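You operate a simulated robot arm through the tools that you are given. There is no shell and no other tool. Be economical: measure what you need, move in short steps, check, and stop when the job is done.

You are at the controls of a simulated robot arm. One attempt, no reset.

JOB
Brush the sawdust off the crate lid, lower the blue clamp and close the yellow bay, locked.
Fine: put the brush back; board 4 closes it. Set down upright: brown brush. What is to be rubbed or washed off counts as gone when no trace of it is left.

The check looks at the end state, three seconds after you hand in, the way a careful person would. Anything else that was tipped, shoved, dropped, spilled or broken makes it a failure. Lids that push on must go on centred and level and be pressed home; caps that screw on are set level and turned clockwise until they are tight.

ROBOT AND FRAMES
A 7-joint arm with a two-finger parallel gripper on a trunk, on a base that drives. Base frame: it is fixed to the floor where the robot stands at the start and does not move with it; the origin is under the middle of the robot, x ahead of it, y to its left, z up; the surface under the hand at the start is at about z = 630. Units: mm, degrees, N and s.
With the tool pointing down near the work surface it reaches from about 480 to 920 mm from the robot's upright axis, wherever it stands. Its first joint turns from -115.0 to 115.0 degrees. Places, roughly: blue clamp [500, 700, 700]; blue clip [500, -400, 600]; green clip [500, 400, 600]; logger mark key [700, 300, 700]; logger run key [700, 300, 700]; red clip [500, -800, 600]; sawdust [500, 0, 600]; white clip [800, 700, 600]; yellow clip [500, 1000, 600]. Payload 3.91 kg.
The TCP is the grasp point between the finger pads, 30 mm short of the fingertips. In the tool frame z runs along the fingers and y along their closing line. Largest opening 110 mm; finger width 20, thickness 10; the body of the gripper, 48 by 112 mm, starts 55 mm behind the TCP.
Orientation is that of the tool frame in the base frame, as a unit quaternion [x, y, z, w]. With the fingers straight down and closing along the base's y, the tool's x points along the base's -x, its y along +y and its z along -z.

CONTROLS
- The arm moves only by the tool send_rows. Its argument "steps" is a list of rows, each a list of 7 numbers: the shift along the base's x, y, z in mm, then the turn, a rotation vector about the base's x, y, z in degrees, then the opening, from 0 (shut) to 1 (fully open). In form: [[tx, ty, tz, ax, ay, az, grip], ...]. A call has 1 to 8 rows; each row is the pose to reach, as a shift and turn from the pose commanded when the call began. Rows are played at 5 a second. More than 50 mm and 8.6 degrees between two rows, or a gripper value outside its range, and nothing of the call is played. A pose out of reach is approached as far as the arm can. The call stops where the force on the tool passes 90 N (or 10 N more than at its start, if that is more) or the arm is blocked; 0.2 s more then pass. The fingers move at their own pace (about 153 mm/s each) and stop on an object; they squeeze with about 39 N. The grip force told is the motor's: it shows also when the fingers shut on nothing. Time passes only in rows, and 0.2 s behind the last, so rows that repeat a pose let the fingers close. It gives the time, the measured TCP pose, the force on the tool (base axes), the opening and the grip force at its end, in the units of the frame above (readings bear some noise), with the torque about the TCP (base axes, N m) and any sound that the robot's microphone picked up.
- Cameras (640 x 400 px; columns grow to the right, rows downward): "scene" is now at [224.8, 190.4, 1184.4]; the picture's right is [-0.18, -0.98, 0.00], its down [-0.67, 0.12, -0.73] and it looks along [0.72, -0.13, -0.68] (base axes); focal length 214 px, centre (320, 200). "wrist" rides on the gripper at [72, 17, -103] in the tool frame; the picture's right is [-0.23, 0.97, 0.00], its down [-0.76, -0.18, -0.62] and it looks along [-0.61, -0.14, 0.78] (tool axes); focal length 222 px, centre (320, 200).
- capture(camera): a new picture of that camera. It takes no simulated time.
- move_column(by): slides the trunk up (or, below 0, down) by that many mm; the arm and the scene camera ride with it, the base frame stays. It gives what a move gives, with no picture.
- steer(legs): drives the robot by 1 to 6 legs, each [ahead, left, turn to the left] in mm, mm and degrees, along the robot's own axes; the way and the turn of a leg run together, so that a leg with both is an arc; at most 1500 mm and 180 degrees a leg. The arm and the cameras ride along, it lands a little off, and it stops where it bumps. It gives what a move gives.
- turn_head(pan, tilt): turns the head with the scene camera to pan (to the left, within 80 degrees either way) and tilt (down, from -29 to 69), counted from straight ahead of the robot. It gives what a move gives.
- probe_pixels(camera, pixels): for up to 12 pixels [column, row] of the newest picture of that camera ("zoom" is the newest enlarged one), the place [x, y, z] in the base frame of the surface seen there, good to about 3 mm, but the place of the scene camera against the robot may be out by one fixed shift of up to 12 mm in any direction. It takes no simulated time.
- inspect(camera, box): a new picture of the part [left, top, right, bottom] of that camera's present view, enlarged. It takes no simulated time.
- job_done(): hands the job in; it is judged then, once.

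Work in short steps. Measure before you move; look again where a grasp or a placing could have gone wrong, and mend it. You have 80 turns and 60 pictures in all, those below and enlarged ones among them. Open the gripper and draw the arm clear of the work before you hand the job in, unless the task says otherwise; then end with one line.

The tools are called after "Request:" by a JSON object that holds its "api" and its "payload". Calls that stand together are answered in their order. send_rows: Moves the arm, as the interface text tells. Its arguments: {"type":"object","properties":{"steps":{"type":"array"}},"required":["steps"]} The other tools are called the same way: move_column (by) slides the trunk up or down; steer (legs) drives the base; turn_head (pan, tilt) turns the head that bears the scene camera; capture (camera) takes a picture; probe_pixels (camera, pixels) gives the place of the surface under pixels of a picture; inspect (camera, box) takes an enlarged picture of a part of a camera's view; job_done () hands the job in.

At the start:

```text
time: 0.0
position: [434.4, 305.5, 996.6]
orientation: [0.0, 1.0, 0.001, 0.0]
force: [-0.2, -0.8, 0.4]
moment: [0.01, -0.01, 0.0]
finger_gap: 110.0
grasp_force: 0.0
trunk travel left (down, up): [-525.0, 465.0]
robot x, y, heading: [1.1, -1.1, 0.4]
head pan, tilt: [-10.5, 43.1]
```

scene: 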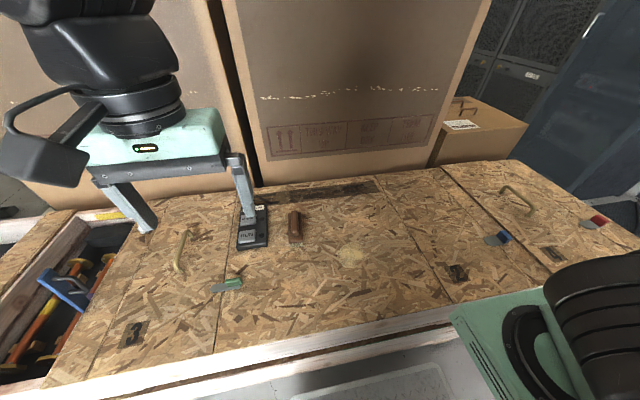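
wrist: 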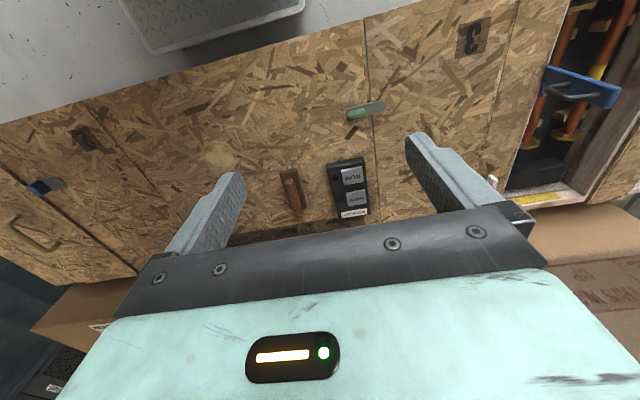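

The pictures show the crate lid with brush (scene ~295,228), sawdust (~350,255), logger (~252,230) and the open bay at left with the blue clamp. I look left and right to find board 4.

Request:
{"api": "turn_head", "payload": {"pan": 45, "tilt": 45}}

Request:
{"api": "capture", "payload": {"camera": "scene"}}

Request:
{"api": "turn_head", "payload": {"pan": -45, "tilt": 45}}

Request:
{"api": "capture", "payload": {"camera": "scene"}}

```text
time: 1.2
position: [432.8, 305.3, 996.8]
orientation: [0.0, 1.0, 0.0, -0.001]
force: [0.7, -0.8, 0.1]
moment: [-0.01, 0.02, -0.01]
finger_gap: 109.9
grasp_force: 0.1
trunk travel left (down, up): [-525.0, 465.0]
robot x, y, heading: [0.5, -1.0, 0.1]
head pan, tilt: [45.0, 45.0]
```

```text
57 pictures are left
```

scene: 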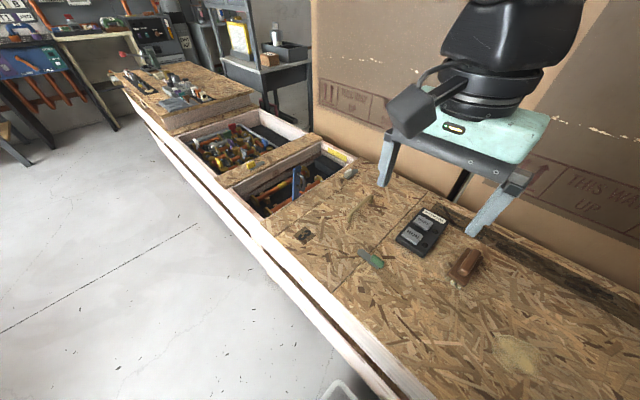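

```text
time: 2.9
position: [433.0, 305.8, 995.9]
orientation: [0.0, 1.0, 0.001, 0.001]
force: [-0.2, 0.2, 0.4]
moment: [0.0, -0.04, -0.04]
finger_gap: 110.0
grasp_force: 0.1
trunk travel left (down, up): [-525.0, 465.0]
robot x, y, heading: [0.5, 2.1, 0.1]
head pan, tilt: [-45.0, 45.0]
```

```text
56 pictures are left
```

scene: 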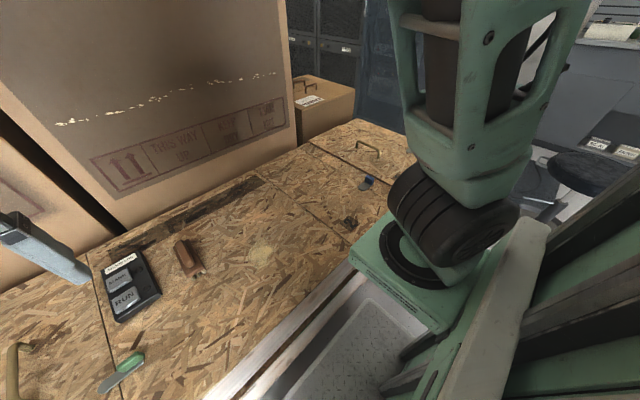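

I zoom on the left open bay and the right end for board numbers.

Request:
{"api": "inspect", "payload": {"camera": "scene", "box": [300, 110, 440, 240]}}

Request:
{"api": "turn_head", "payload": {"pan": 55, "tilt": 35}}

Request:
{"api": "inspect", "payload": {"camera": "scene", "box": [160, 50, 480, 300]}}

Request:
{"api": "turn_head", "payload": {"pan": -20, "tilt": 40}}

Request:
{"api": "inspect", "payload": {"camera": "scene", "box": [300, 120, 640, 332]}}

```text
3.08 times, centred on (370, 175) of scene
```

zoom: 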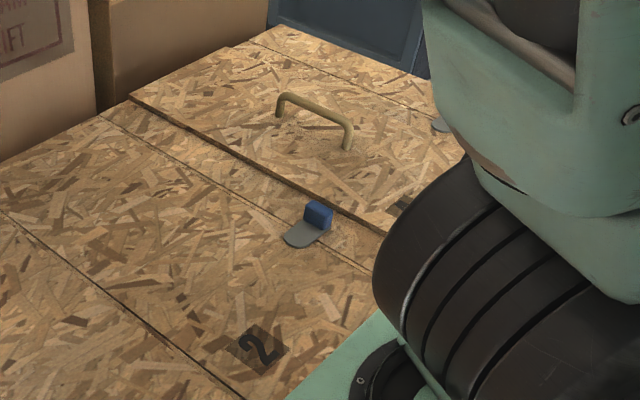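

```text
time: 4.7
position: [434.6, 305.2, 996.0]
orientation: [0.0, 1.0, 0.001, 0.0]
force: [0.4, 0.0, -0.8]
moment: [0.0, 0.01, 0.01]
finger_gap: 110.0
grasp_force: 0.0
trunk travel left (down, up): [-525.0, 465.0]
robot x, y, heading: [-1.9, 2.4, 0.1]
head pan, tilt: [55.0, 35.0]
```

```text
1.60 times, centred on (320, 175) of scene
```

zoom: 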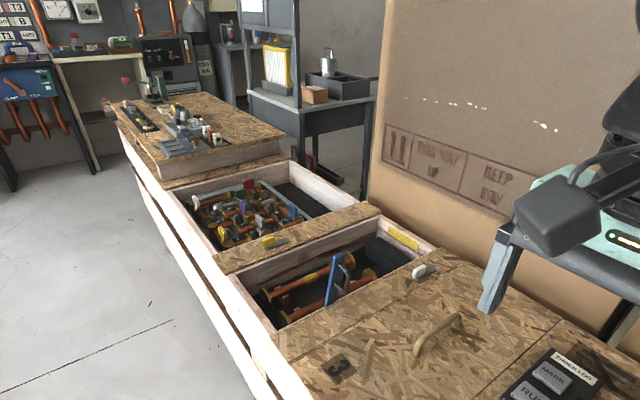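

```text
time: 6.1
position: [434.0, 305.5, 996.4]
orientation: [-0.001, 1.0, 0.0, 0.001]
force: [0.7, 0.0, -0.3]
moment: [-0.01, -0.01, -0.01]
finger_gap: 110.0
grasp_force: 0.0
trunk travel left (down, up): [-525.0, 465.0]
robot x, y, heading: [1.4, 0.4, 0.0]
head pan, tilt: [-20.0, 40.0]
```

```text
1.88 times, centred on (470, 226) of scene
```

zoom: 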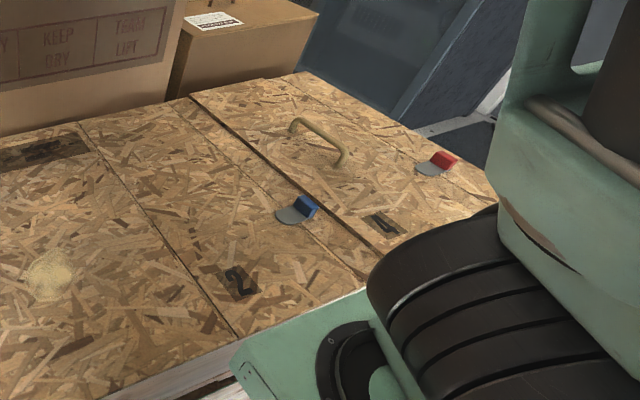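

Board 4 lies at the right behind the blue clip, with a handle. I probe it and its clips in this zoom.

Request:
{"api": "probe_pixels", "payload": {"camera": "zoom", "pixels": [[292, 124], [318, 140], [343, 160], [190, 98], [300, 75], [205, 125], [365, 275], [305, 208], [292, 215], [440, 160], [430, 169], [385, 225]]}}

Request:
{"api": "turn_head", "payload": {"pan": -10, "tilt": 50}}

Request:
{"api": "inspect", "payload": {"camera": "scene", "box": [200, 100, 440, 250]}}

```text
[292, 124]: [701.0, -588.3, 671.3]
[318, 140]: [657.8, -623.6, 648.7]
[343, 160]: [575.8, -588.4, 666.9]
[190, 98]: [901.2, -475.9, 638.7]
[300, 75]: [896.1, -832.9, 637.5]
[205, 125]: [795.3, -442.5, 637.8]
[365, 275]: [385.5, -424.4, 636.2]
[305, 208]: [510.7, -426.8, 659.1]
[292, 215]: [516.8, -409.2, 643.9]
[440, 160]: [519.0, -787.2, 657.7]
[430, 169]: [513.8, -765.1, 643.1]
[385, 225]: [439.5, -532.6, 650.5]
```

```text
time: 6.8
position: [433.1, 305.4, 996.8]
orientation: [-0.001, 1.0, 0.0, 0.0]
force: [-0.1, 0.6, 0.5]
moment: [0.02, -0.02, -0.02]
finger_gap: 110.0
grasp_force: 0.0
trunk travel left (down, up): [-525.0, 465.0]
robot x, y, heading: [-0.3, 0.3, 0.1]
head pan, tilt: [-10.0, 50.0]
```

```text
2.67 times, centred on (320, 175) of scene
```

zoom: 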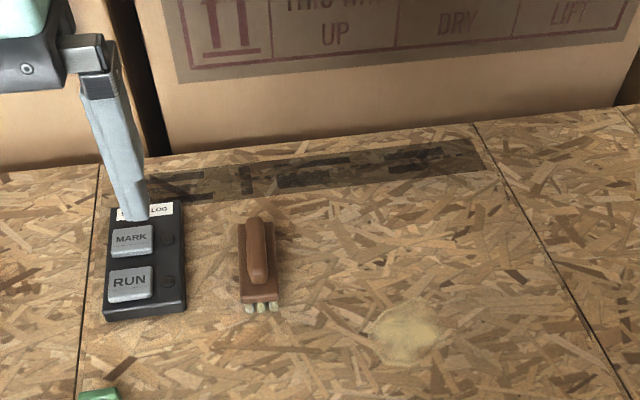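

Brush block at zoom (260,260), spine (257,250), sawdust ~(405,330). I probe them.

Request:
{"api": "probe_pixels", "payload": {"camera": "zoom", "pixels": [[255, 222], [259, 278], [241, 296], [277, 294], [242, 225], [262, 308], [405, 302], [400, 362], [370, 330], [440, 335], [320, 250], [172, 300]]}}

Request:
{"api": "inspect", "payload": {"camera": "wrist", "box": [180, 120, 340, 220]}}

```text
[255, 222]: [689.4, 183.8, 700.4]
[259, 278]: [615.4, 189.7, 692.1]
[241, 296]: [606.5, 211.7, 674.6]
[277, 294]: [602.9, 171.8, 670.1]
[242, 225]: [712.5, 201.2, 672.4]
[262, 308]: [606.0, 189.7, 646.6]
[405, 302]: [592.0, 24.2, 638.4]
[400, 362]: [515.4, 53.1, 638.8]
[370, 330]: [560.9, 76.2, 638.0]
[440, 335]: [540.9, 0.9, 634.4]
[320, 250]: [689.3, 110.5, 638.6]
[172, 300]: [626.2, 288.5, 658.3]
```

```text
4.00 times, centred on (260, 170) of wrist
```

zoom: 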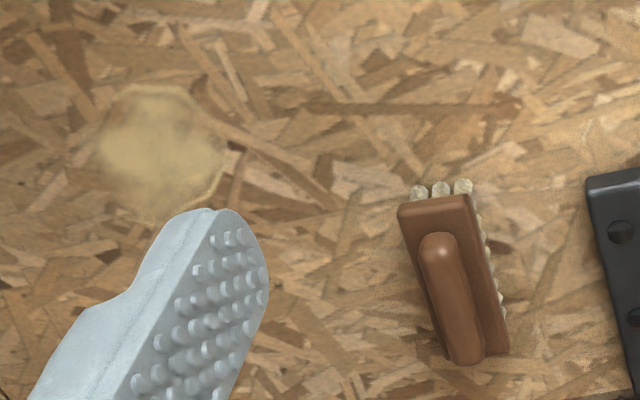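

I probe the same things through the wrist camera to get accurate places.

Request:
{"api": "probe_pixels", "payload": {"camera": "zoom", "pixels": [[438, 250], [465, 345], [402, 212], [472, 200], [508, 348], [447, 185], [160, 92], [160, 205], [100, 145], [220, 145], [300, 250], [60, 60]]}}

```text
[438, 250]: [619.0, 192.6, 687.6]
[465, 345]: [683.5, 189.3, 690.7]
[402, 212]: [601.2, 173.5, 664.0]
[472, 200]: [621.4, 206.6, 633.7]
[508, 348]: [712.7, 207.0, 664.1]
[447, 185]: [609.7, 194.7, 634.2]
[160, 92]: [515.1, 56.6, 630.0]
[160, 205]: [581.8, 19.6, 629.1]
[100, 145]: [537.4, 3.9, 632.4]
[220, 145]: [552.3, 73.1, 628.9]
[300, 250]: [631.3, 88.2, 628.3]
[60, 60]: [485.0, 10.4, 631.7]
```

Wrist camera is reliable (lid z≈630): brush centre (657,190), block top 664, spine top 691. I move above the brush at z≈790, partly open.

Request:
{"api": "send_rows", "payload": {"steps": [[31, -16, -29, 0, 0, 0, 0.75], [63, -33, -59, 0, 0, 0, 0.75], [95, -50, -88, 0, 0, 0, 0.75], [127, -66, -118, 0, 0, 0, 0.75], [159, -83, -147, 0, 0, 0, 0.75], [191, -99, -177, 0, 0, 0, 0.75], [223, -115.5, -206, 0, 0, 0, 0.75], [223, -115.5, -206, 0, 0, 0, 0.75]]}}

Request:
{"api": "capture", "payload": {"camera": "wrist"}}

```text
time: 8.7
position: [655.9, 190.4, 790.5]
orientation: [0.001, 1.0, 0.0, 0.001]
force: [0.2, 0.3, -0.5]
moment: [-0.01, -0.01, -0.01]
finger_gap: 82.4
grasp_force: 0.1
trunk travel left (down, up): [-525.0, 465.0]
robot x, y, heading: [0.1, 0.7, -0.2]
head pan, tilt: [-10.0, 50.0]
```

```text
50 pictures are left
```

wrist: 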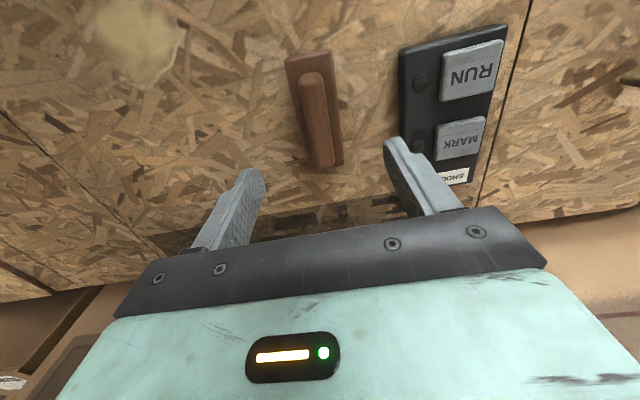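

Brush at wrist px (288-335, 55-165), between the fingers. I probe edges to centre the grasp.

Request:
{"api": "probe_pixels", "payload": {"camera": "wrist", "pixels": [[292, 100], [305, 160], [341, 160], [330, 60], [290, 62], [320, 130], [405, 110], [475, 45]]}}

```text
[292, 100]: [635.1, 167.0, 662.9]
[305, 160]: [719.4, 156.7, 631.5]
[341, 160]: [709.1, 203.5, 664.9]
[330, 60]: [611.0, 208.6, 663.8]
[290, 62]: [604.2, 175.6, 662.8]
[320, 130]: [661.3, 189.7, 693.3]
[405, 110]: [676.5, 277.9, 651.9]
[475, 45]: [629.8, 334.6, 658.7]
```

I descend onto the block sides with a −3° yaw and close.

Request:
{"api": "send_rows", "payload": {"steps": [[1, -2, -38, 0, 0, -3, 0.75], [1, -2, -76, 0, 0, -3, 0.75], [1, -2, -114, 0, 0, -3, 0.75], [1, -2, -114, 0, 0, -3, 0.2], [1, -2, -114, 0, 0, -3, 0.2], [1, -2, -114, 0, 0, -3, 0.2]]}}

```text
time: 10.1
position: [656.5, 188.8, 676.8]
orientation: [0.026, 1.0, 0.0, 0.0]
force: [-0.8, 0.8, -0.4]
moment: [0.02, 0.02, -0.01]
finger_gap: 43.1
grasp_force: 38.9
trunk travel left (down, up): [-525.0, 465.0]
robot x, y, heading: [0.4, -0.4, 0.1]
head pan, tilt: [-10.0, 50.0]
```

Gripped (gap 43). I lift and carry it to the +y side of the dust, x≈548, y≈112, and lower to just above contact.

Request:
{"api": "send_rows", "payload": {"steps": [[0, 0, 30, 0, 0, 0, 0.2], [-35, -25, 40, 0, 0, 3, 0.2], [-72, -50, 40, 0, 0, 3, 0.2], [-108, -72, 40, 0, 0, 3, 0.2], [-108, -72, 20, 0, 0, 3, 0.2], [-108, -72, 4, 0, 0, 3, 0.2], [-108, -72, -1, 0, 0, 3, 0.2], [-108, -72, -1, 0, 0, 3, 0.2]]}}

```text
time: 11.8
position: [549.3, 115.6, 676.3]
orientation: [0.0, 1.0, 0.0, 0.0]
force: [-2.7, -3.6, 20.8]
moment: [-0.1, 0.42, -0.02]
finger_gap: 43.3
grasp_force: 38.8
trunk travel left (down, up): [-525.0, 465.0]
robot x, y, heading: [2.7, -0.7, -0.0]
head pan, tilt: [-10.0, 50.0]
```

Contact ~20 N. I sweep along −y across the dust.

Request:
{"api": "send_rows", "payload": {"steps": [[0, -22, 0, 0, 0, 0, 0.2], [0, -44, 0, 0, 0, 0, 0.2], [0, -66, 0, 0, 0, 0, 0.2], [0, -88, 0, 0, 0, 0, 0.2], [0, -110, 0, 0, 0, 0, 0.2], [0, -132, 0, 0, 0, 0, 0.2], [0, -154, 0, 0, 0, 0, 0.2], [0, -172, 0, 0, 0, 0, 0.2]]}}

Request:
{"api": "inspect", "payload": {"camera": "scene", "box": [260, 150, 460, 275]}}

```text
time: 13.7
position: [548.0, -55.1, 677.0]
orientation: [-0.001, 1.0, 0.0, 0.0]
force: [1.1, 9.8, 24.4]
moment: [0.35, 0.02, -0.15]
finger_gap: 43.2
grasp_force: 39.1
trunk travel left (down, up): [-525.0, 465.0]
robot x, y, heading: [-1.3, -1.7, 0.2]
head pan, tilt: [-10.0, 50.0]
```

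```text
3.20 times, centred on (360, 212) of scene
```

zoom: 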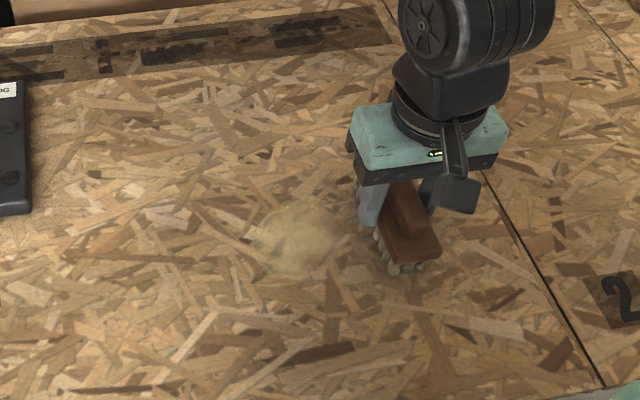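

The dust has faded but not gone; I sweep back and forth more.

Request:
{"api": "send_rows", "payload": {"steps": [[0, 40, 0, 0, 0, 0, 0.2], [0, 80, 0, 0, 0, 0, 0.2], [0, 120, 0, 0, 0, 0, 0.2], [0, 160, 0, 0, 0, 0, 0.2], [0, 120, 0, 0, 0, 0, 0.2], [0, 80, 0, 0, 0, 0, 0.2], [0, 40, 0, 0, 0, 0, 0.2], [0, 0, 0, 0, 0, 0, 0.2]]}}

Request:
{"api": "send_rows", "payload": {"steps": [[0, 40, 0, 0, 0, 0, 0.2], [0, 80, 0, 0, 0, 0, 0.2], [0, 120, 0, 0, 0, 0, 0.2], [0, 160, 0, 0, 0, 0, 0.2], [0, 120, 0, 0, 0, 0, 0.2], [0, 80, 0, 0, 0, 0, 0.2], [0, 40, 0, 0, 0, 0, 0.2], [0, 0, 0, 0, 0, 0, 0.2]]}}

Request:
{"api": "inspect", "payload": {"camera": "scene", "box": [260, 150, 460, 275]}}

```text
time: 15.4
position: [548.7, -56.3, 676.0]
orientation: [0.0, 1.0, 0.0, 0.001]
force: [1.1, 12.2, 29.6]
moment: [0.44, 0.5, -0.4]
finger_gap: 43.0
grasp_force: 39.4
trunk travel left (down, up): [-525.0, 465.0]
robot x, y, heading: [-1.1, -3.0, 0.2]
head pan, tilt: [-10.0, 50.0]
```

```text
time: 17.2
position: [550.4, -56.5, 675.5]
orientation: [0.0, 1.0, 0.0, 0.001]
force: [1.5, 8.4, 20.5]
moment: [0.38, -0.33, -0.12]
finger_gap: 43.2
grasp_force: 39.3
trunk travel left (down, up): [-525.0, 465.0]
robot x, y, heading: [-1.9, -2.6, -0.1]
head pan, tilt: [-10.0, 50.0]
```

```text
3.20 times, centred on (360, 212) of scene
```

zoom: 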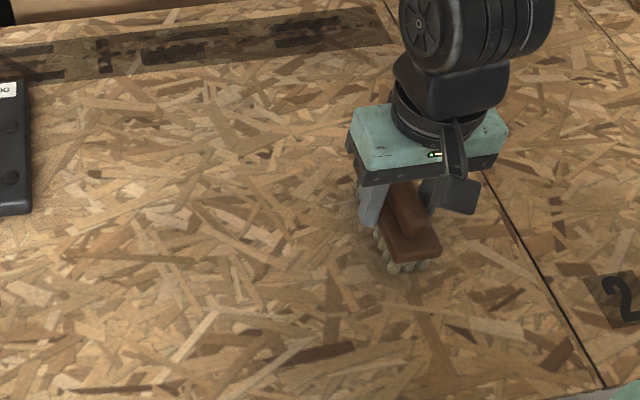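

It looks gone; one more round with small x offsets for safety.

Request:
{"api": "send_rows", "payload": {"steps": [[12, 40, 0, 0, 0, 0, 0.2], [12, 80, 0, 0, 0, 0, 0.2], [12, 120, 0, 0, 0, 0, 0.2], [12, 155, 0, 0, 0, 0, 0.2], [-15, 120, 0, 0, 0, 0, 0.2], [-15, 80, 0, 0, 0, 0, 0.2], [-15, 40, 0, 0, 0, 0, 0.2], [0, 0, 0, 0, 0, 0, 0.2]]}}

Request:
{"api": "send_rows", "payload": {"steps": [[0, 0, 40, 0, 0, 0, 0.2], [20, 45, 45, 0, 0, -3, 0.2], [40, 90, 45, 0, 0, -3, 0.2], [60, 135, 45, 0, 0, -3, 0.2], [80, 180, 45, 0, 0, -3, 0.2], [95, 220, 45, 0, 0, -3, 0.2], [108, 244, 45, 0, 0, -3, 0.2], [108, 244, 45, 0, 0, -3, 0.2]]}}

```text
time: 19.1
position: [549.8, -56.1, 675.7]
orientation: [-0.001, 1.0, 0.0, 0.0]
force: [0.2, 0.5, -1.4]
moment: [-0.03, -0.02, 0.05]
finger_gap: 43.0
grasp_force: 39.3
trunk travel left (down, up): [-525.0, 465.0]
robot x, y, heading: [2.8, 2.8, -0.1]
head pan, tilt: [-10.0, 50.0]
```

```text
time: 20.9
position: [655.7, 188.0, 720.0]
orientation: [0.027, 1.0, 0.0, 0.0]
force: [0.1, -0.7, -1.5]
moment: [-0.02, 0.01, 0.03]
finger_gap: 43.2
grasp_force: 39.2
trunk travel left (down, up): [-525.0, 465.0]
robot x, y, heading: [0.6, 0.0, 0.3]
head pan, tilt: [-10.0, 50.0]
```

Above the home spot; I lower the brush to about the old height and check contact.

Request:
{"api": "send_rows", "payload": {"steps": [[0, 0, -20, 0, 0, 0, 0.2], [0, 0, -36, 0, 0, 0, 0.2], [0, 0, -42, 0, 0, 0, 0.2], [0, 0, -44, 0, 0, 0, 0.2], [0, 0, -44, 0, 0, 0, 0.2]]}}

```text
time: 22.1
position: [657.4, 188.4, 675.7]
orientation: [0.026, 1.0, 0.0, 0.0]
force: [-0.2, -0.5, -1.2]
moment: [0.0, -0.01, -0.03]
finger_gap: 43.0
grasp_force: 38.9
trunk travel left (down, up): [-525.0, 465.0]
robot x, y, heading: [-2.4, -0.6, -0.1]
head pan, tilt: [-10.0, 50.0]
```

No contact yet (brush slid up slightly in the grip); I lower 1 mm at a time, then release.

Request:
{"api": "send_rows", "payload": {"steps": [[0, 0, -1, 0, 0, 0, 0.2], [0, 0, -2, 0, 0, 0, 0.2], [0, 0, -2, 0, 0, 0, 0.2]]}}

Request:
{"api": "send_rows", "payload": {"steps": [[0, 0, 0, 0, 0, 0, 0.7], [0, 0, 0, 0, 0, 0, 0.7], [0, 0, 50, 0, 0, 0, 0.7], [0, 0, 100, 0, 0, 0, 0.7], [-50, -50, 145, 0, 0, 3, 0.7], [-90, -50, 180, 0, 0, 3, 0.7], [-120, -50, 220, 0, 0, 3, 0.7]]}}

Request:
{"api": "capture", "payload": {"camera": "wrist"}}

```text
time: 22.9
position: [657.8, 187.9, 675.8]
orientation: [0.026, 1.0, 0.0, 0.0]
force: [-2.1, -1.2, 9.1]
moment: [-0.09, 0.34, 0.0]
finger_gap: 43.3
grasp_force: 39.1
trunk travel left (down, up): [-525.0, 465.0]
robot x, y, heading: [-2.4, 0.3, -0.2]
head pan, tilt: [-10.0, 50.0]
```

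```text
refused: row 5 steps farther than a row can; nothing moved
```

```text
47 pictures are left
```

wrist: 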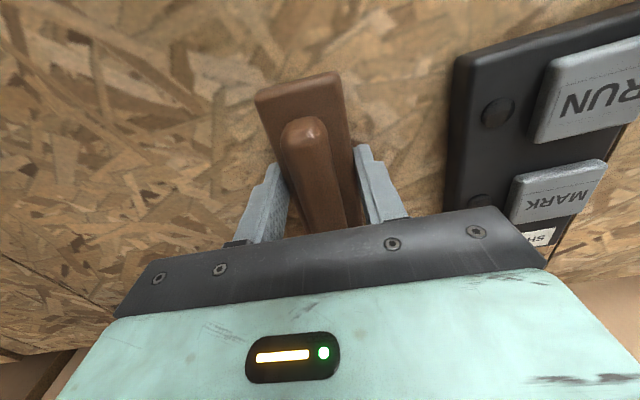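

Contact at 9 N, brush flat. Now release and rise.

Request:
{"api": "send_rows", "payload": {"steps": [[0, 0, 0, 0, 0, 0, 0.7], [0, 0, 0, 0, 0, 0, 0.7], [0, 0, 45, 0, 0, 0, 0.7], [0, 0, 90, 0, 0, 0, 0.7], [-20, -20, 125, 0, 0, 3, 0.7], [-50, -30, 160, 0, 0, 3, 0.7], [-80, -40, 195, 0, 0, 3, 0.7], [-110, -50, 230, 0, 0, 3, 0.7]]}}

Request:
{"api": "capture", "payload": {"camera": "wrist"}}

```text
time: 24.6
position: [546.5, 138.7, 903.0]
orientation: [-0.001, 1.0, 0.0, -0.001]
force: [0.2, 0.4, -0.4]
moment: [0.0, 0.04, -0.01]
finger_gap: 77.0
grasp_force: 0.1
trunk travel left (down, up): [-525.0, 465.0]
robot x, y, heading: [0.4, -2.1, -0.1]
head pan, tilt: [-10.0, 50.0]
```

```text
46 pictures are left
```

wrist: 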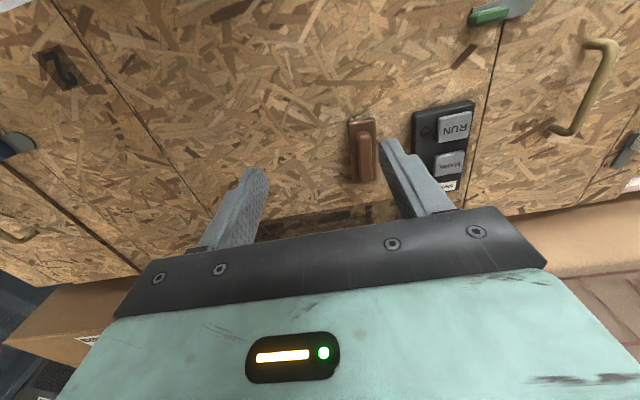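

Sawdust is gone and the brush stands in place. I drive left ~700 mm to work at the yellow bay and look.

Request:
{"api": "steer", "payload": {"legs": [[0, 700, 0]]}}

Request:
{"api": "turn_head", "payload": {"pan": 5, "tilt": 45}}

Request:
{"api": "capture", "payload": {"camera": "scene"}}

Request:
{"api": "capture", "payload": {"camera": "wrist"}}

```text
time: 28.5
position: [546.3, 835.0, 903.2]
orientation: [-0.002, 1.0, 0.0, -0.001]
force: [0.0, 0.7, 0.2]
moment: [-0.01, 0.01, -0.01]
finger_gap: 77.1
grasp_force: 0.1
trunk travel left (down, up): [-525.0, 465.0]
robot x, y, heading: [-0.8, 692.5, 0.3]
head pan, tilt: [-10.0, 50.0]
```

```text
time: 29.2
position: [545.8, 834.2, 904.3]
orientation: [-0.002, 1.0, 0.0, 0.0]
force: [-0.3, 0.0, 0.3]
moment: [0.0, -0.02, -0.01]
finger_gap: 77.0
grasp_force: 0.1
trunk travel left (down, up): [-525.0, 465.0]
robot x, y, heading: [-1.1, 692.8, 0.4]
head pan, tilt: [5.0, 45.0]
```

```text
45 pictures are left
```

scene: 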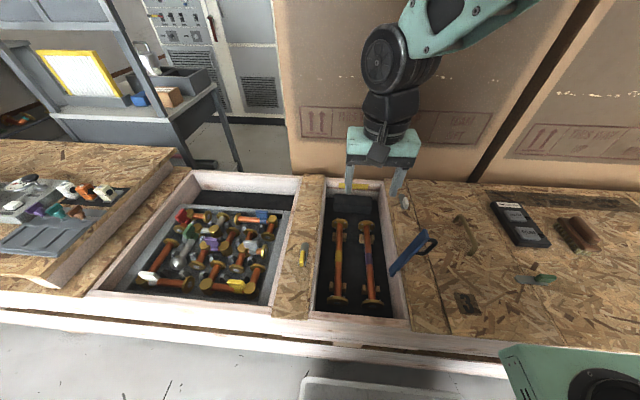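

```text
44 pictures are left
```

wrist: 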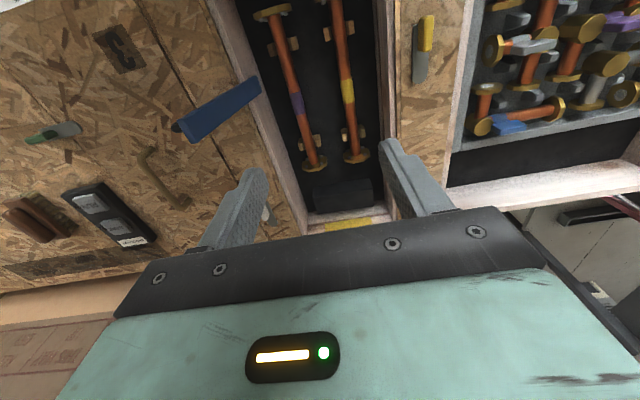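

The blue clamp stands up at the bay's right wall (scene 410,253). I zoom in on it and on the yellow and white clips.

Request:
{"api": "inspect", "payload": {"camera": "scene", "box": [290, 170, 450, 320]}}

Request:
{"api": "inspect", "payload": {"camera": "wrist", "box": [120, 0, 440, 200]}}

```text
2.67 times, centred on (370, 245) of scene
```

zoom: 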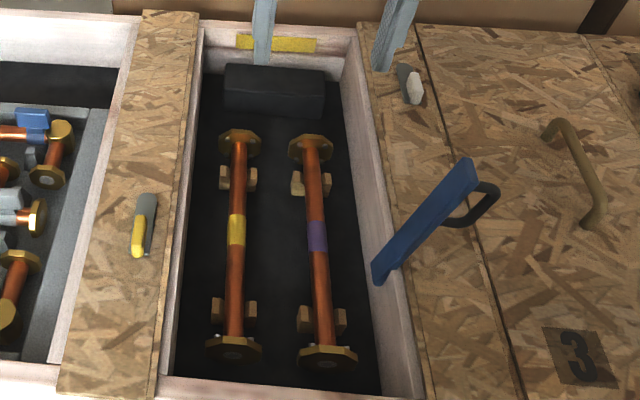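

```text
2.00 times, centred on (280, 100) of wrist
```

zoom: 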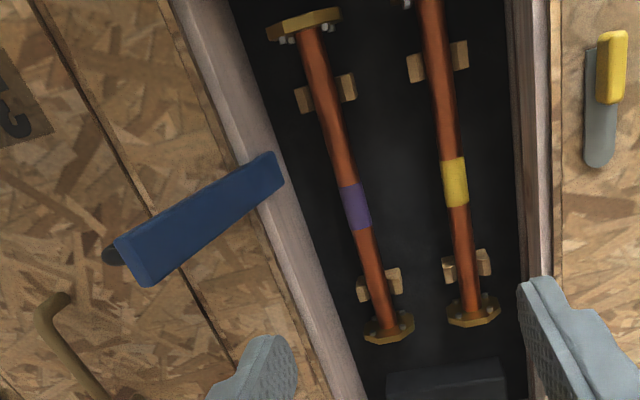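

I take probes of the clamp, bay rims and clips from a scene zoom.

Request:
{"api": "probe_pixels", "payload": {"camera": "zoom", "pixels": [[275, 170], [130, 265], [195, 195], [150, 280], [110, 255], [280, 185], [245, 120], [340, 360], [530, 130], [612, 70], [600, 150], [455, 180]]}}

Request:
{"api": "inspect", "payload": {"camera": "scene", "box": [280, 160, 460, 330]}}

Request:
{"api": "probe_pixels", "payload": {"camera": "scene", "pixels": [[324, 185], [309, 310], [412, 310], [385, 190], [405, 202], [404, 193], [301, 263], [305, 245], [296, 200], [421, 236], [394, 270], [434, 240]]}}

```text
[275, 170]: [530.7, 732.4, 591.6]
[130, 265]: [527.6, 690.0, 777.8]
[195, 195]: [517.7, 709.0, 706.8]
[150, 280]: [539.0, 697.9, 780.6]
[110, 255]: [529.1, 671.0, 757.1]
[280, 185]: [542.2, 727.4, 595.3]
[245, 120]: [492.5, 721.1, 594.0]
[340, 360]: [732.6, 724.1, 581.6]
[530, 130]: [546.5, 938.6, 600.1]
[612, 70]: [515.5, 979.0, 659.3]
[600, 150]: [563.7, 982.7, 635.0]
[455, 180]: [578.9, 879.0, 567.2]
```

```text
2.35 times, centred on (370, 245) of scene
```

zoom: 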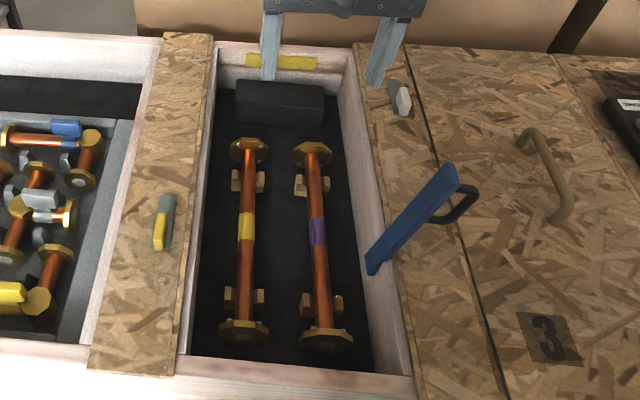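

```text
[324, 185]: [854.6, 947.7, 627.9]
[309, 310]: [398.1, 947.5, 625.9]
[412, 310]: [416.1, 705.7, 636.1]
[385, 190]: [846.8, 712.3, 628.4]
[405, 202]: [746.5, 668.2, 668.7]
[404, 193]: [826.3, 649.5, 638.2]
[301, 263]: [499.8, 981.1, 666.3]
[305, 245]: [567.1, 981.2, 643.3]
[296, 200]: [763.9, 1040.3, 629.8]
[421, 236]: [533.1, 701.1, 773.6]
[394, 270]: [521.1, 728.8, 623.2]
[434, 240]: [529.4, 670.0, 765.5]
```

Clamp pivot ≈ (y 730, z 592), top ≈ (y 690, z 780), x ≈ 530, handle on the −y side. I go to its −y side with closed fingers.

Request:
{"api": "send_rows", "payload": {"steps": [[-4, -45, 0, 0, 0, 0, 0], [-8, -90, 0, 0, 0, 0, 0], [-12, -135, 0, 0, 0, 0, 0], [-15, -180, 0, 0, 0, 0, 0], [-15, -202, -40, 0, 0, 0, 0], [-15, -202, -85, 0, 0, 0, 0], [-15, -202, -130, 0, 0, 0, 0], [-15, -202, -147, 0, 0, 0, 0]]}}

Request:
{"api": "capture", "payload": {"camera": "wrist"}}

Request:
{"api": "capture", "payload": {"camera": "scene"}}

```text
time: 31.0
position: [532.5, 633.2, 757.4]
orientation: [-0.001, 1.0, 0.0, 0.0]
force: [-0.6, 0.2, -1.0]
moment: [0.01, -0.02, -0.02]
finger_gap: 0.0
grasp_force: 37.9
trunk travel left (down, up): [-525.0, 465.0]
robot x, y, heading: [-2.3, 693.7, 0.3]
head pan, tilt: [5.0, 45.0]
```

```text
40 pictures are left
```

wrist: 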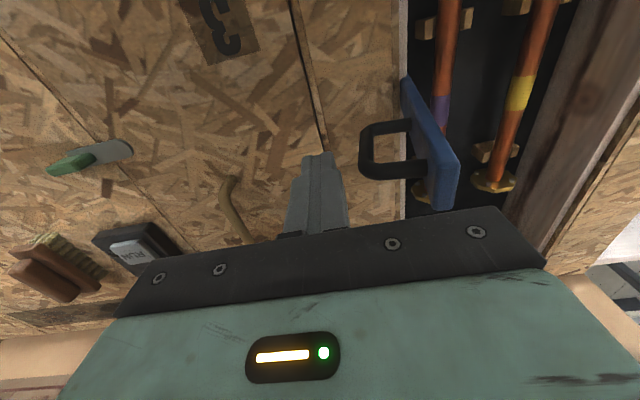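

```text
39 pictures are left
```

scene: 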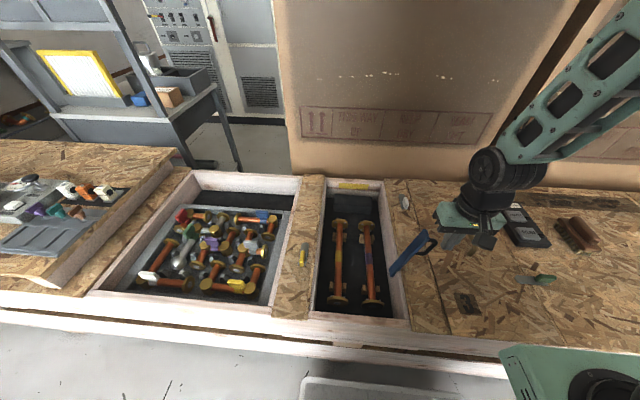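

I probe the handle and bar at wrist px (362,155),(410,150),(440,190).

Request:
{"api": "probe_pixels", "payload": {"camera": "wrist", "pixels": [[365, 150], [380, 130], [385, 172], [428, 150], [447, 205], [458, 165], [404, 85], [404, 180]]}}

```text
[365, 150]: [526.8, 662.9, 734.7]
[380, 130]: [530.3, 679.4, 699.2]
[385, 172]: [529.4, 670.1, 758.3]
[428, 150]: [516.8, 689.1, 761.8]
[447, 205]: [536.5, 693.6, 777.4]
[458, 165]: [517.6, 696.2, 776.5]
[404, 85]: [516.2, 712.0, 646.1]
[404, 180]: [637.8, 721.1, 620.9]
```

Handle bar at y≈663, z≈695–760, x≈529. I swing the clamp over by pushing the handle along its arc.

Request:
{"api": "send_rows", "payload": {"steps": [[-2, 12, -7, 0, 0, 0, 0], [-2, 26, -7, 0, 0, 0, 0], [-2, 54, 5, 0, 0, 0, 0], [-2, 84, 11, 0, 0, 0, 0], [-2, 117, 10, 0, 0, 0, 0], [-2, 154, 0, 0, 0, 0, 0], [-2, 187, -19, 0, 0, 0, 0], [-2, 214, -46, 0, 0, 0, 0]]}}

Request:
{"api": "capture", "payload": {"camera": "wrist"}}

```text
time: 32.8
position: [528.4, 847.0, 709.5]
orientation: [-0.002, 1.0, 0.0, 0.001]
force: [-0.3, -0.3, -0.1]
moment: [-0.03, 0.0, -0.01]
finger_gap: 0.0
grasp_force: 37.3
trunk travel left (down, up): [-525.0, 465.0]
robot x, y, heading: [2.1, 693.9, -0.2]
head pan, tilt: [5.0, 45.0]
```

```text
38 pictures are left
```

wrist: 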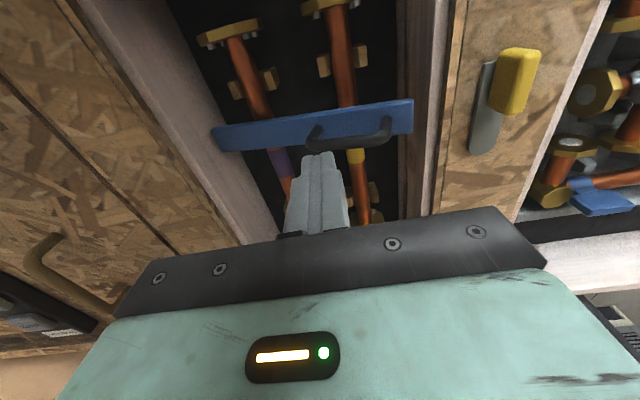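

The clamp now lies across the pipes; I probe how low it is.

Request:
{"api": "probe_pixels", "payload": {"camera": "wrist", "pixels": [[235, 138], [300, 140], [400, 118], [412, 105], [350, 140], [385, 125], [357, 160], [285, 190], [420, 150]]}}

```text
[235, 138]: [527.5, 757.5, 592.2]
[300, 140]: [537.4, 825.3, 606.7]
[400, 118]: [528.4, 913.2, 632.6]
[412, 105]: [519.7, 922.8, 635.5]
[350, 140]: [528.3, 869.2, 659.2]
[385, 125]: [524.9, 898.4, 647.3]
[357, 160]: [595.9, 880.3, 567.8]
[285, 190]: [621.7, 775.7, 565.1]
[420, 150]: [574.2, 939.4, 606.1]
```

Bar still slopes up ~14°; I press down on the handle until it is home.

Request:
{"api": "send_rows", "payload": {"steps": [[0, 18, -5, 0, 0, 0, 0], [0, 20, -15, 0, 0, 0, 0], [0, 20, -25, 0, 0, 0, 0], [0, 20, -33, 0, 0, 0, 0], [0, 20, -39, 0, 0, 0, 0], [0, 20, -44, 0, 0, 0, 0], [0, 20, -48, 0, 0, 0, 0], [0, 20, -51, 0, 0, 0, 0]]}}

Request:
{"api": "capture", "payload": {"camera": "wrist"}}

```text
time: 34.6
position: [528.7, 865.8, 659.7]
orientation: [-0.001, 1.0, 0.0, 0.0]
force: [-0.1, -0.5, 0.7]
moment: [-0.01, 0.0, 0.01]
finger_gap: 0.0
grasp_force: 37.5
trunk travel left (down, up): [-525.0, 465.0]
robot x, y, heading: [-1.3, 693.5, -0.1]
head pan, tilt: [5.0, 45.0]
```

```text
37 pictures are left
```

wrist: 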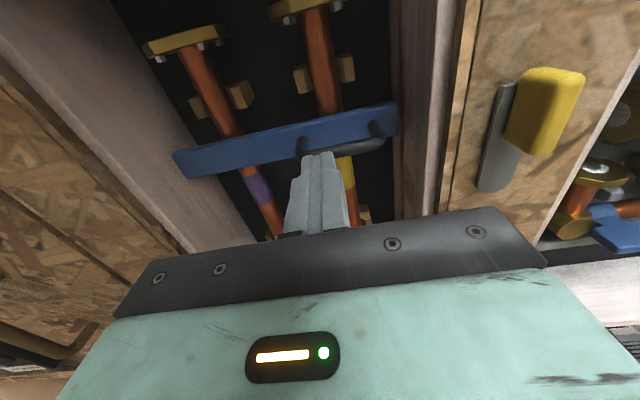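

Still free with no resistance; I probe then keep pressing slowly.

Request:
{"api": "send_rows", "payload": {"steps": [[0, 0, -4, 0, 0, 0, 0], [0, 0, -8, 0, 0, 0, 0], [0, 0, -11, 0, 0, 0, 0], [0, 0, -14, 0, 0, 0, 0], [0, 0, -17, 0, 0, 0, 0], [0, 0, -20, 0, 0, 0, 0]]}}

Request:
{"api": "capture", "payload": {"camera": "wrist"}}

Request:
{"api": "probe_pixels", "payload": {"camera": "wrist", "pixels": [[210, 162], [260, 150], [340, 127], [380, 115], [350, 150], [370, 145]]}}

```text
time: 36.1
position: [528.3, 867.0, 646.6]
orientation: [-0.002, 1.0, 0.001, 0.003]
force: [-15.3, -13.0, 66.9]
moment: [-0.3, 0.34, 0.07]
finger_gap: 0.0
grasp_force: 37.8
trunk travel left (down, up): [-525.0, 465.0]
robot x, y, heading: [1.0, 696.7, 0.4]
head pan, tilt: [5.0, 45.0]
stopped in row 6: the force on the tool passed its limit at 94 N (the readings are from after the stop); the commanded pose is now the measured one
```

```text
36 pictures are left
```

wrist: 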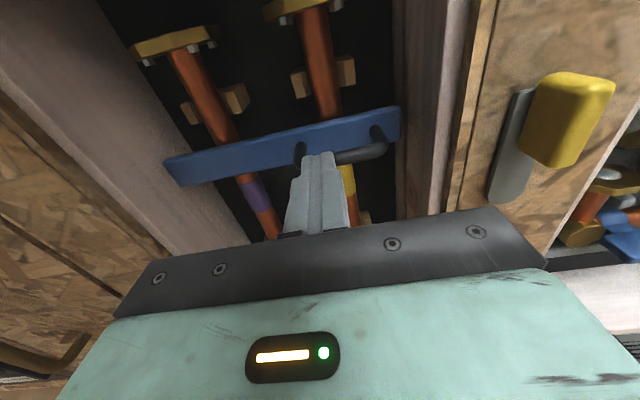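

```text
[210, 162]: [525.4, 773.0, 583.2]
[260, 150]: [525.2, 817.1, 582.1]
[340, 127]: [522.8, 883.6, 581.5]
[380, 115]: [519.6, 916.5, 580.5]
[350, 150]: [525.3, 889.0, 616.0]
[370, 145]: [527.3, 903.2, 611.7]
```

Clamp is home (bar level at z≈582). I rise and view the yellow and white clips.

Request:
{"api": "send_rows", "payload": {"steps": [[0, 0, 45, 0, 0, 0, 0], [0, -5, 90, 0, 0, 0, 0.3], [0, -10, 135, 0, 0, 0, 0.3], [0, -20, 180, 0, 0, 0, 0.3], [0, -40, 220, 0, 0, 0, 0.3], [0, -60, 260, 0, 0, 0, 0.3]]}}

Request:
{"api": "capture", "payload": {"camera": "wrist"}}

Request:
{"api": "inspect", "payload": {"camera": "scene", "box": [280, 170, 440, 320]}}

```text
time: 37.5
position: [530.5, 809.3, 902.6]
orientation: [-0.003, 1.0, 0.001, 0.001]
force: [0.3, 0.4, -0.2]
moment: [-0.03, 0.02, 0.0]
finger_gap: 33.0
grasp_force: 0.2
trunk travel left (down, up): [-525.0, 465.0]
robot x, y, heading: [-0.7, 693.7, -0.0]
head pan, tilt: [5.0, 45.0]
```

```text
35 pictures are left
```

wrist: 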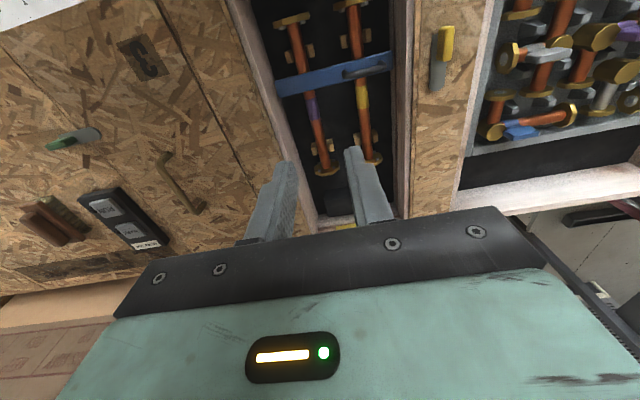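

```text
2.67 times, centred on (360, 245) of scene
```

zoom: 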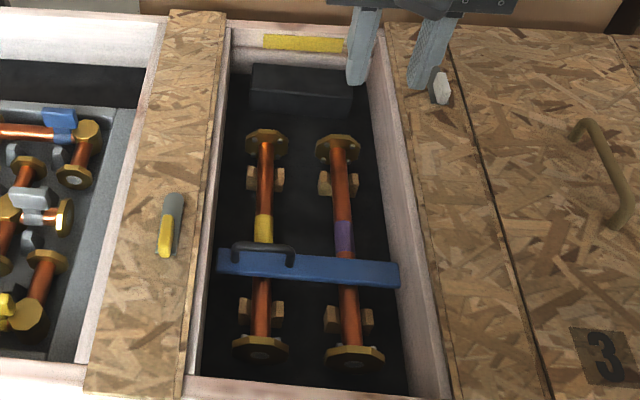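

I probe the ledges around the bay using a wrist zoom.

Request:
{"api": "inspect", "payload": {"camera": "wrist", "box": [210, 0, 490, 170]}}

Request:
{"api": "probe_pixels", "payload": {"camera": "zoom", "pixels": [[40, 40], [75, 40], [100, 60], [150, 200], [180, 260], [195, 300], [425, 180], [440, 180], [452, 180], [480, 180], [535, 85], [525, 180]]}}

```text
2.29 times, centred on (350, 85) of wrist
```

zoom: 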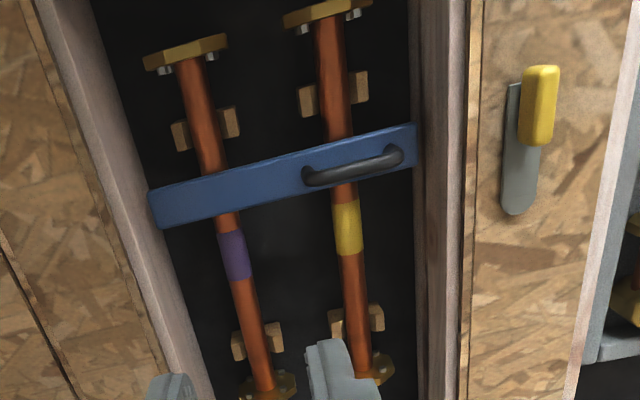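

```text
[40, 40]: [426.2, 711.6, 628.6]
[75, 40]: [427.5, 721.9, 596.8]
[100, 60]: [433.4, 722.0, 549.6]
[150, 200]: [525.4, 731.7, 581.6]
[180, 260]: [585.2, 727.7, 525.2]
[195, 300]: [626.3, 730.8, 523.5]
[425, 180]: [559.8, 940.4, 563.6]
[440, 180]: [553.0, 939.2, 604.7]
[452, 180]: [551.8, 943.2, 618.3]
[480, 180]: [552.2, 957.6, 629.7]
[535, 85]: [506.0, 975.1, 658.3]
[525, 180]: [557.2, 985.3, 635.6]
```

Bay: ledge at z≈618 between strips at y≈707 and ≈955; inner walls y 722–940. Now I drive right ~1050 mm to look at board 4.

Request:
{"api": "steer", "payload": {"legs": [[0, -1050, 0]]}}

Request:
{"api": "turn_head", "payload": {"pan": -20, "tilt": 48}}

Request:
{"api": "capture", "payload": {"camera": "scene"}}

```text
time: 42.9
position: [535.0, -235.7, 902.0]
orientation: [-0.004, 1.0, 0.002, 0.001]
force: [-0.3, 0.2, 0.4]
moment: [-0.01, -0.01, 0.0]
finger_gap: 33.0
grasp_force: 0.0
trunk travel left (down, up): [-525.0, 465.0]
robot x, y, heading: [3.9, -353.1, 0.6]
head pan, tilt: [5.0, 45.0]
```

```text
time: 43.8
position: [534.8, -233.5, 902.4]
orientation: [-0.003, 1.0, 0.002, 0.0]
force: [-0.9, 0.0, 0.3]
moment: [0.03, -0.01, 0.0]
finger_gap: 33.0
grasp_force: 0.1
trunk travel left (down, up): [-525.0, 465.0]
robot x, y, heading: [7.3, -351.8, 0.3]
head pan, tilt: [-20.0, 48.0]
```

```text
32 pictures are left
```

scene: 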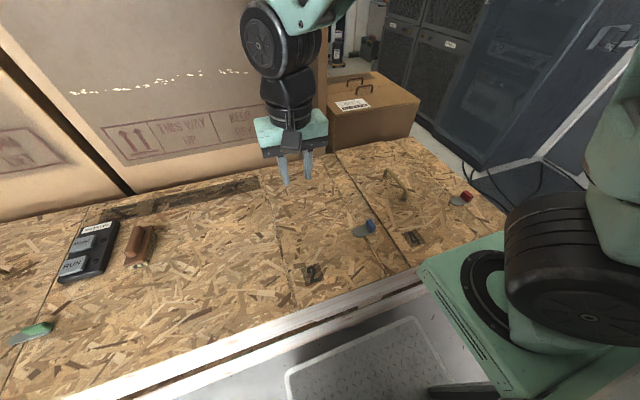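

Brush stands upright. I move the hand over board 4 for a wrist view.

Request:
{"api": "send_rows", "payload": {"steps": [[2, -46, 5, 0, 0, 0, 0.3], [4, -92, 10, 0, 0, 0, 0.3], [6, -138, 15, 0, 0, 0, 0.3], [8, -184, 20, 0, 0, 0, 0.3], [10, -230, 25, 0, 0, 0, 0.3], [12, -276, 30, 0, 0, 0, 0.3], [14, -322, 35, 0, 0, 0, 0.3], [15, -350, 40, 0, 0, 0, 0.6]]}}

Request:
{"api": "capture", "payload": {"camera": "wrist"}}

Request:
{"api": "inspect", "payload": {"camera": "scene", "box": [270, 130, 500, 290]}}

```text
time: 45.5
position: [549.8, -584.2, 942.4]
orientation: [-0.004, 1.0, 0.002, 0.001]
force: [0.6, -0.1, -0.7]
moment: [0.01, 0.0, -0.01]
finger_gap: 65.7
grasp_force: 0.1
trunk travel left (down, up): [-525.0, 465.0]
robot x, y, heading: [6.8, -352.4, 0.5]
head pan, tilt: [-20.0, 48.0]
```

```text
31 pictures are left
```

wrist: 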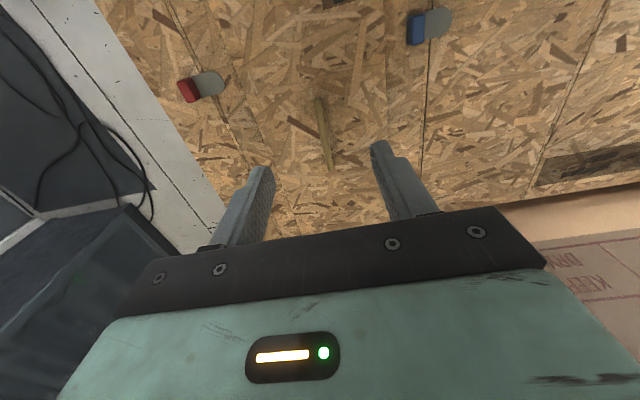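

```text
2.50 times, centred on (385, 210) of scene
```

zoom: 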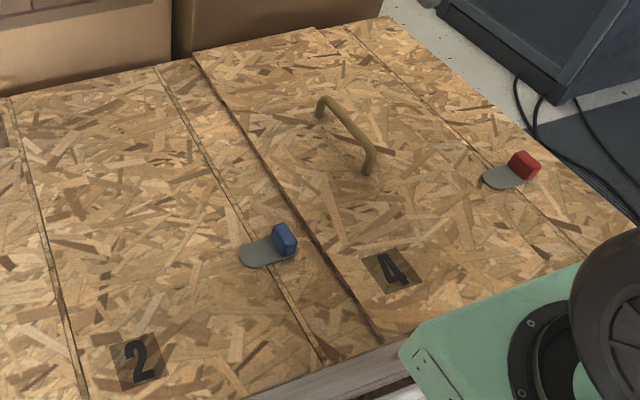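

Red clip's blade lies over board 4's right edge, so it must be turned away first. I zoom the wrist view and probe clip and board edges.

Request:
{"api": "inspect", "payload": {"camera": "wrist", "box": [150, 0, 470, 200]}}

Request:
{"api": "probe_pixels", "payload": {"camera": "zoom", "pixels": [[60, 165], [95, 205], [75, 180], [85, 160], [140, 165], [125, 185], [330, 195], [355, 330], [150, 260], [250, 250], [545, 330], [560, 150]]}}

Request:
{"api": "probe_pixels", "payload": {"camera": "scene", "pixels": [[346, 150], [392, 139], [430, 265], [405, 280], [350, 180], [352, 200], [345, 200], [365, 220], [372, 226], [425, 165], [450, 190], [392, 300]]}}

```text
2.00 times, centred on (310, 100) of wrist
```

zoom: 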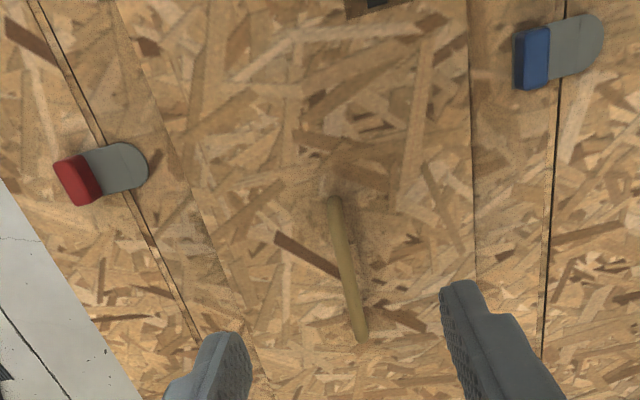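

```text
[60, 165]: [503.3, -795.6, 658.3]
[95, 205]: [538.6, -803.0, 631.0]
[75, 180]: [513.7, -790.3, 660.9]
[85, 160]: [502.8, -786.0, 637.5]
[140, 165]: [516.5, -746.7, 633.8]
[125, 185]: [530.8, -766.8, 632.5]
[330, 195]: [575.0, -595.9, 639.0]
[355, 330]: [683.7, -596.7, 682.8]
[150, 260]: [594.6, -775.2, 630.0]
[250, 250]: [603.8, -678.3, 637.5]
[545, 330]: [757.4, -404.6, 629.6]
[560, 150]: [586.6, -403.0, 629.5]
```

```text
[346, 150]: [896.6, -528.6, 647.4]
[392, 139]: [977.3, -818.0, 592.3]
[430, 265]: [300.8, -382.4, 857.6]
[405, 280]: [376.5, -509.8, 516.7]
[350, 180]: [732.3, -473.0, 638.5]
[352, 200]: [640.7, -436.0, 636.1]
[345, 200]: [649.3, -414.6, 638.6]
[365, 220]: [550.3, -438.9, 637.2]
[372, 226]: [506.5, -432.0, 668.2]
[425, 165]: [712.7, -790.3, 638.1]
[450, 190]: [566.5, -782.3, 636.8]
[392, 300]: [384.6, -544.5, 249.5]
```

Board 4 appears to lie loose on the panel, between zoom x≈185 and ≈472. I probe both its edges.

Request:
{"api": "probe_pixels", "payload": {"camera": "zoom", "pixels": [[178, 165], [188, 165], [198, 165], [225, 290], [240, 290], [255, 290], [466, 165], [474, 165], [482, 165], [466, 60], [478, 60], [400, 100]]}}

Request:
{"api": "inspect", "payload": {"camera": "scene", "box": [320, 130, 420, 200]}}

Request:
{"api": "inspect", "payload": {"camera": "scene", "box": [360, 210, 480, 290]}}

```text
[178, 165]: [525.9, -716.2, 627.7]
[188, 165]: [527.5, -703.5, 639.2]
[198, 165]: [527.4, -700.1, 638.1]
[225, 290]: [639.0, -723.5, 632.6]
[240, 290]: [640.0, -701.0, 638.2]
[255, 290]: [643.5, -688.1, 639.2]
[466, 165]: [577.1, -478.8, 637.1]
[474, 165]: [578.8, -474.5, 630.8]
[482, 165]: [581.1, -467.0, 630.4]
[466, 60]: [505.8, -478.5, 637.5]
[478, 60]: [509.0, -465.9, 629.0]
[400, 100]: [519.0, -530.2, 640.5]
```

```text
5.71 times, centred on (370, 165) of scene
```

zoom: 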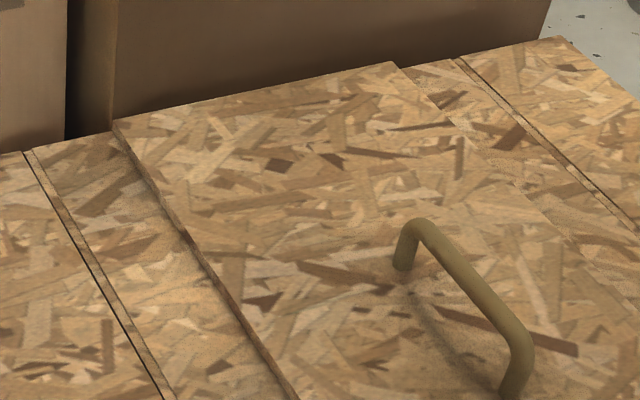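

```text
5.00 times, centred on (420, 250) of scene
```

zoom: 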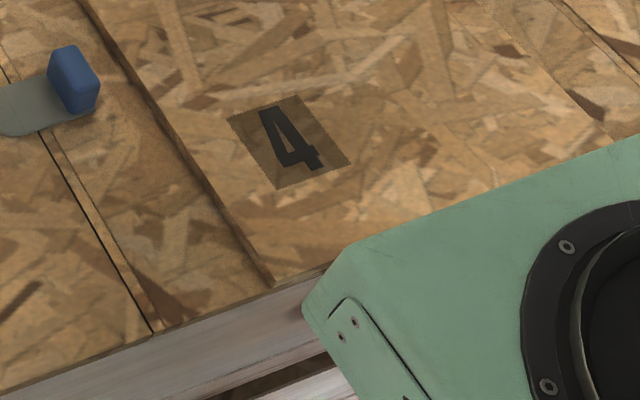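

I probe the board's corners (front-left in zoom, back corners in scene).

Request:
{"api": "probe_pixels", "payload": {"camera": "zoom", "pixels": [[272, 278], [280, 275], [300, 268], [268, 270], [290, 140]]}}

Request:
{"api": "probe_pixels", "payload": {"camera": "scene", "pixels": [[335, 153], [336, 152], [382, 142], [383, 143], [360, 147], [387, 173], [405, 193], [396, 182]]}}

```text
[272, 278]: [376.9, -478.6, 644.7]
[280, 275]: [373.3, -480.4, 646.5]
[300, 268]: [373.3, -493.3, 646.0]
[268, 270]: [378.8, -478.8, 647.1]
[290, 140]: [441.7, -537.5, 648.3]
```

```text
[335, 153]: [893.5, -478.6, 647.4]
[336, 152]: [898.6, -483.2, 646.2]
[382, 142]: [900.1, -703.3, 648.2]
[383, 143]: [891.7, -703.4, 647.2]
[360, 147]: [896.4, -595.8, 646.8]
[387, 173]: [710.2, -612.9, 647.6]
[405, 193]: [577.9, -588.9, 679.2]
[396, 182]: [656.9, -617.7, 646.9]
```

Board 4: x 374–898, y −478…−704, top z≈639, handle near (637,−591). I descend above the handle for a closer look.

Request:
{"api": "send_rows", "payload": {"steps": [[20, -2, -45, 0, 0, 0, 0.5], [40, -4, -85, 0, 0, 0, 0.5], [60, -7, -125, 0, 0, 0, 0.5], [80, -8, -165, 0, 0, 0, 0.5], [86, -8, -200, 0, 0, 0, 0.5], [86, -8, -200, 0, 0, 0, 0.5]]}}

Request:
{"api": "capture", "payload": {"camera": "wrist"}}

```text
time: 47.0
position: [636.5, -591.3, 742.3]
orientation: [-0.003, 1.0, 0.002, 0.001]
force: [-0.1, 0.1, 0.3]
moment: [-0.01, -0.01, 0.02]
finger_gap: 55.1
grasp_force: 0.1
trunk travel left (down, up): [-525.0, 465.0]
robot x, y, heading: [4.7, -352.2, 0.7]
head pan, tilt: [-20.0, 48.0]
```

```text
26 pictures are left
```

wrist: 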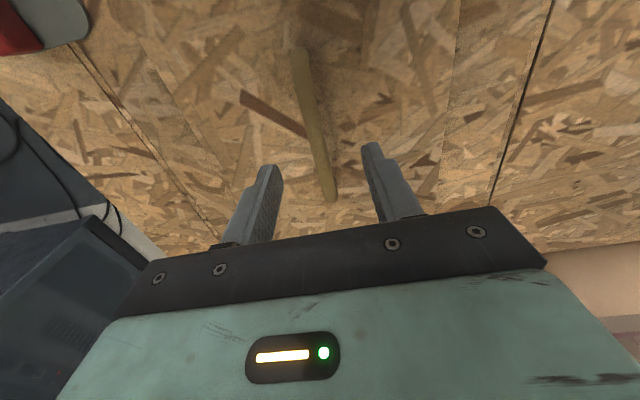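

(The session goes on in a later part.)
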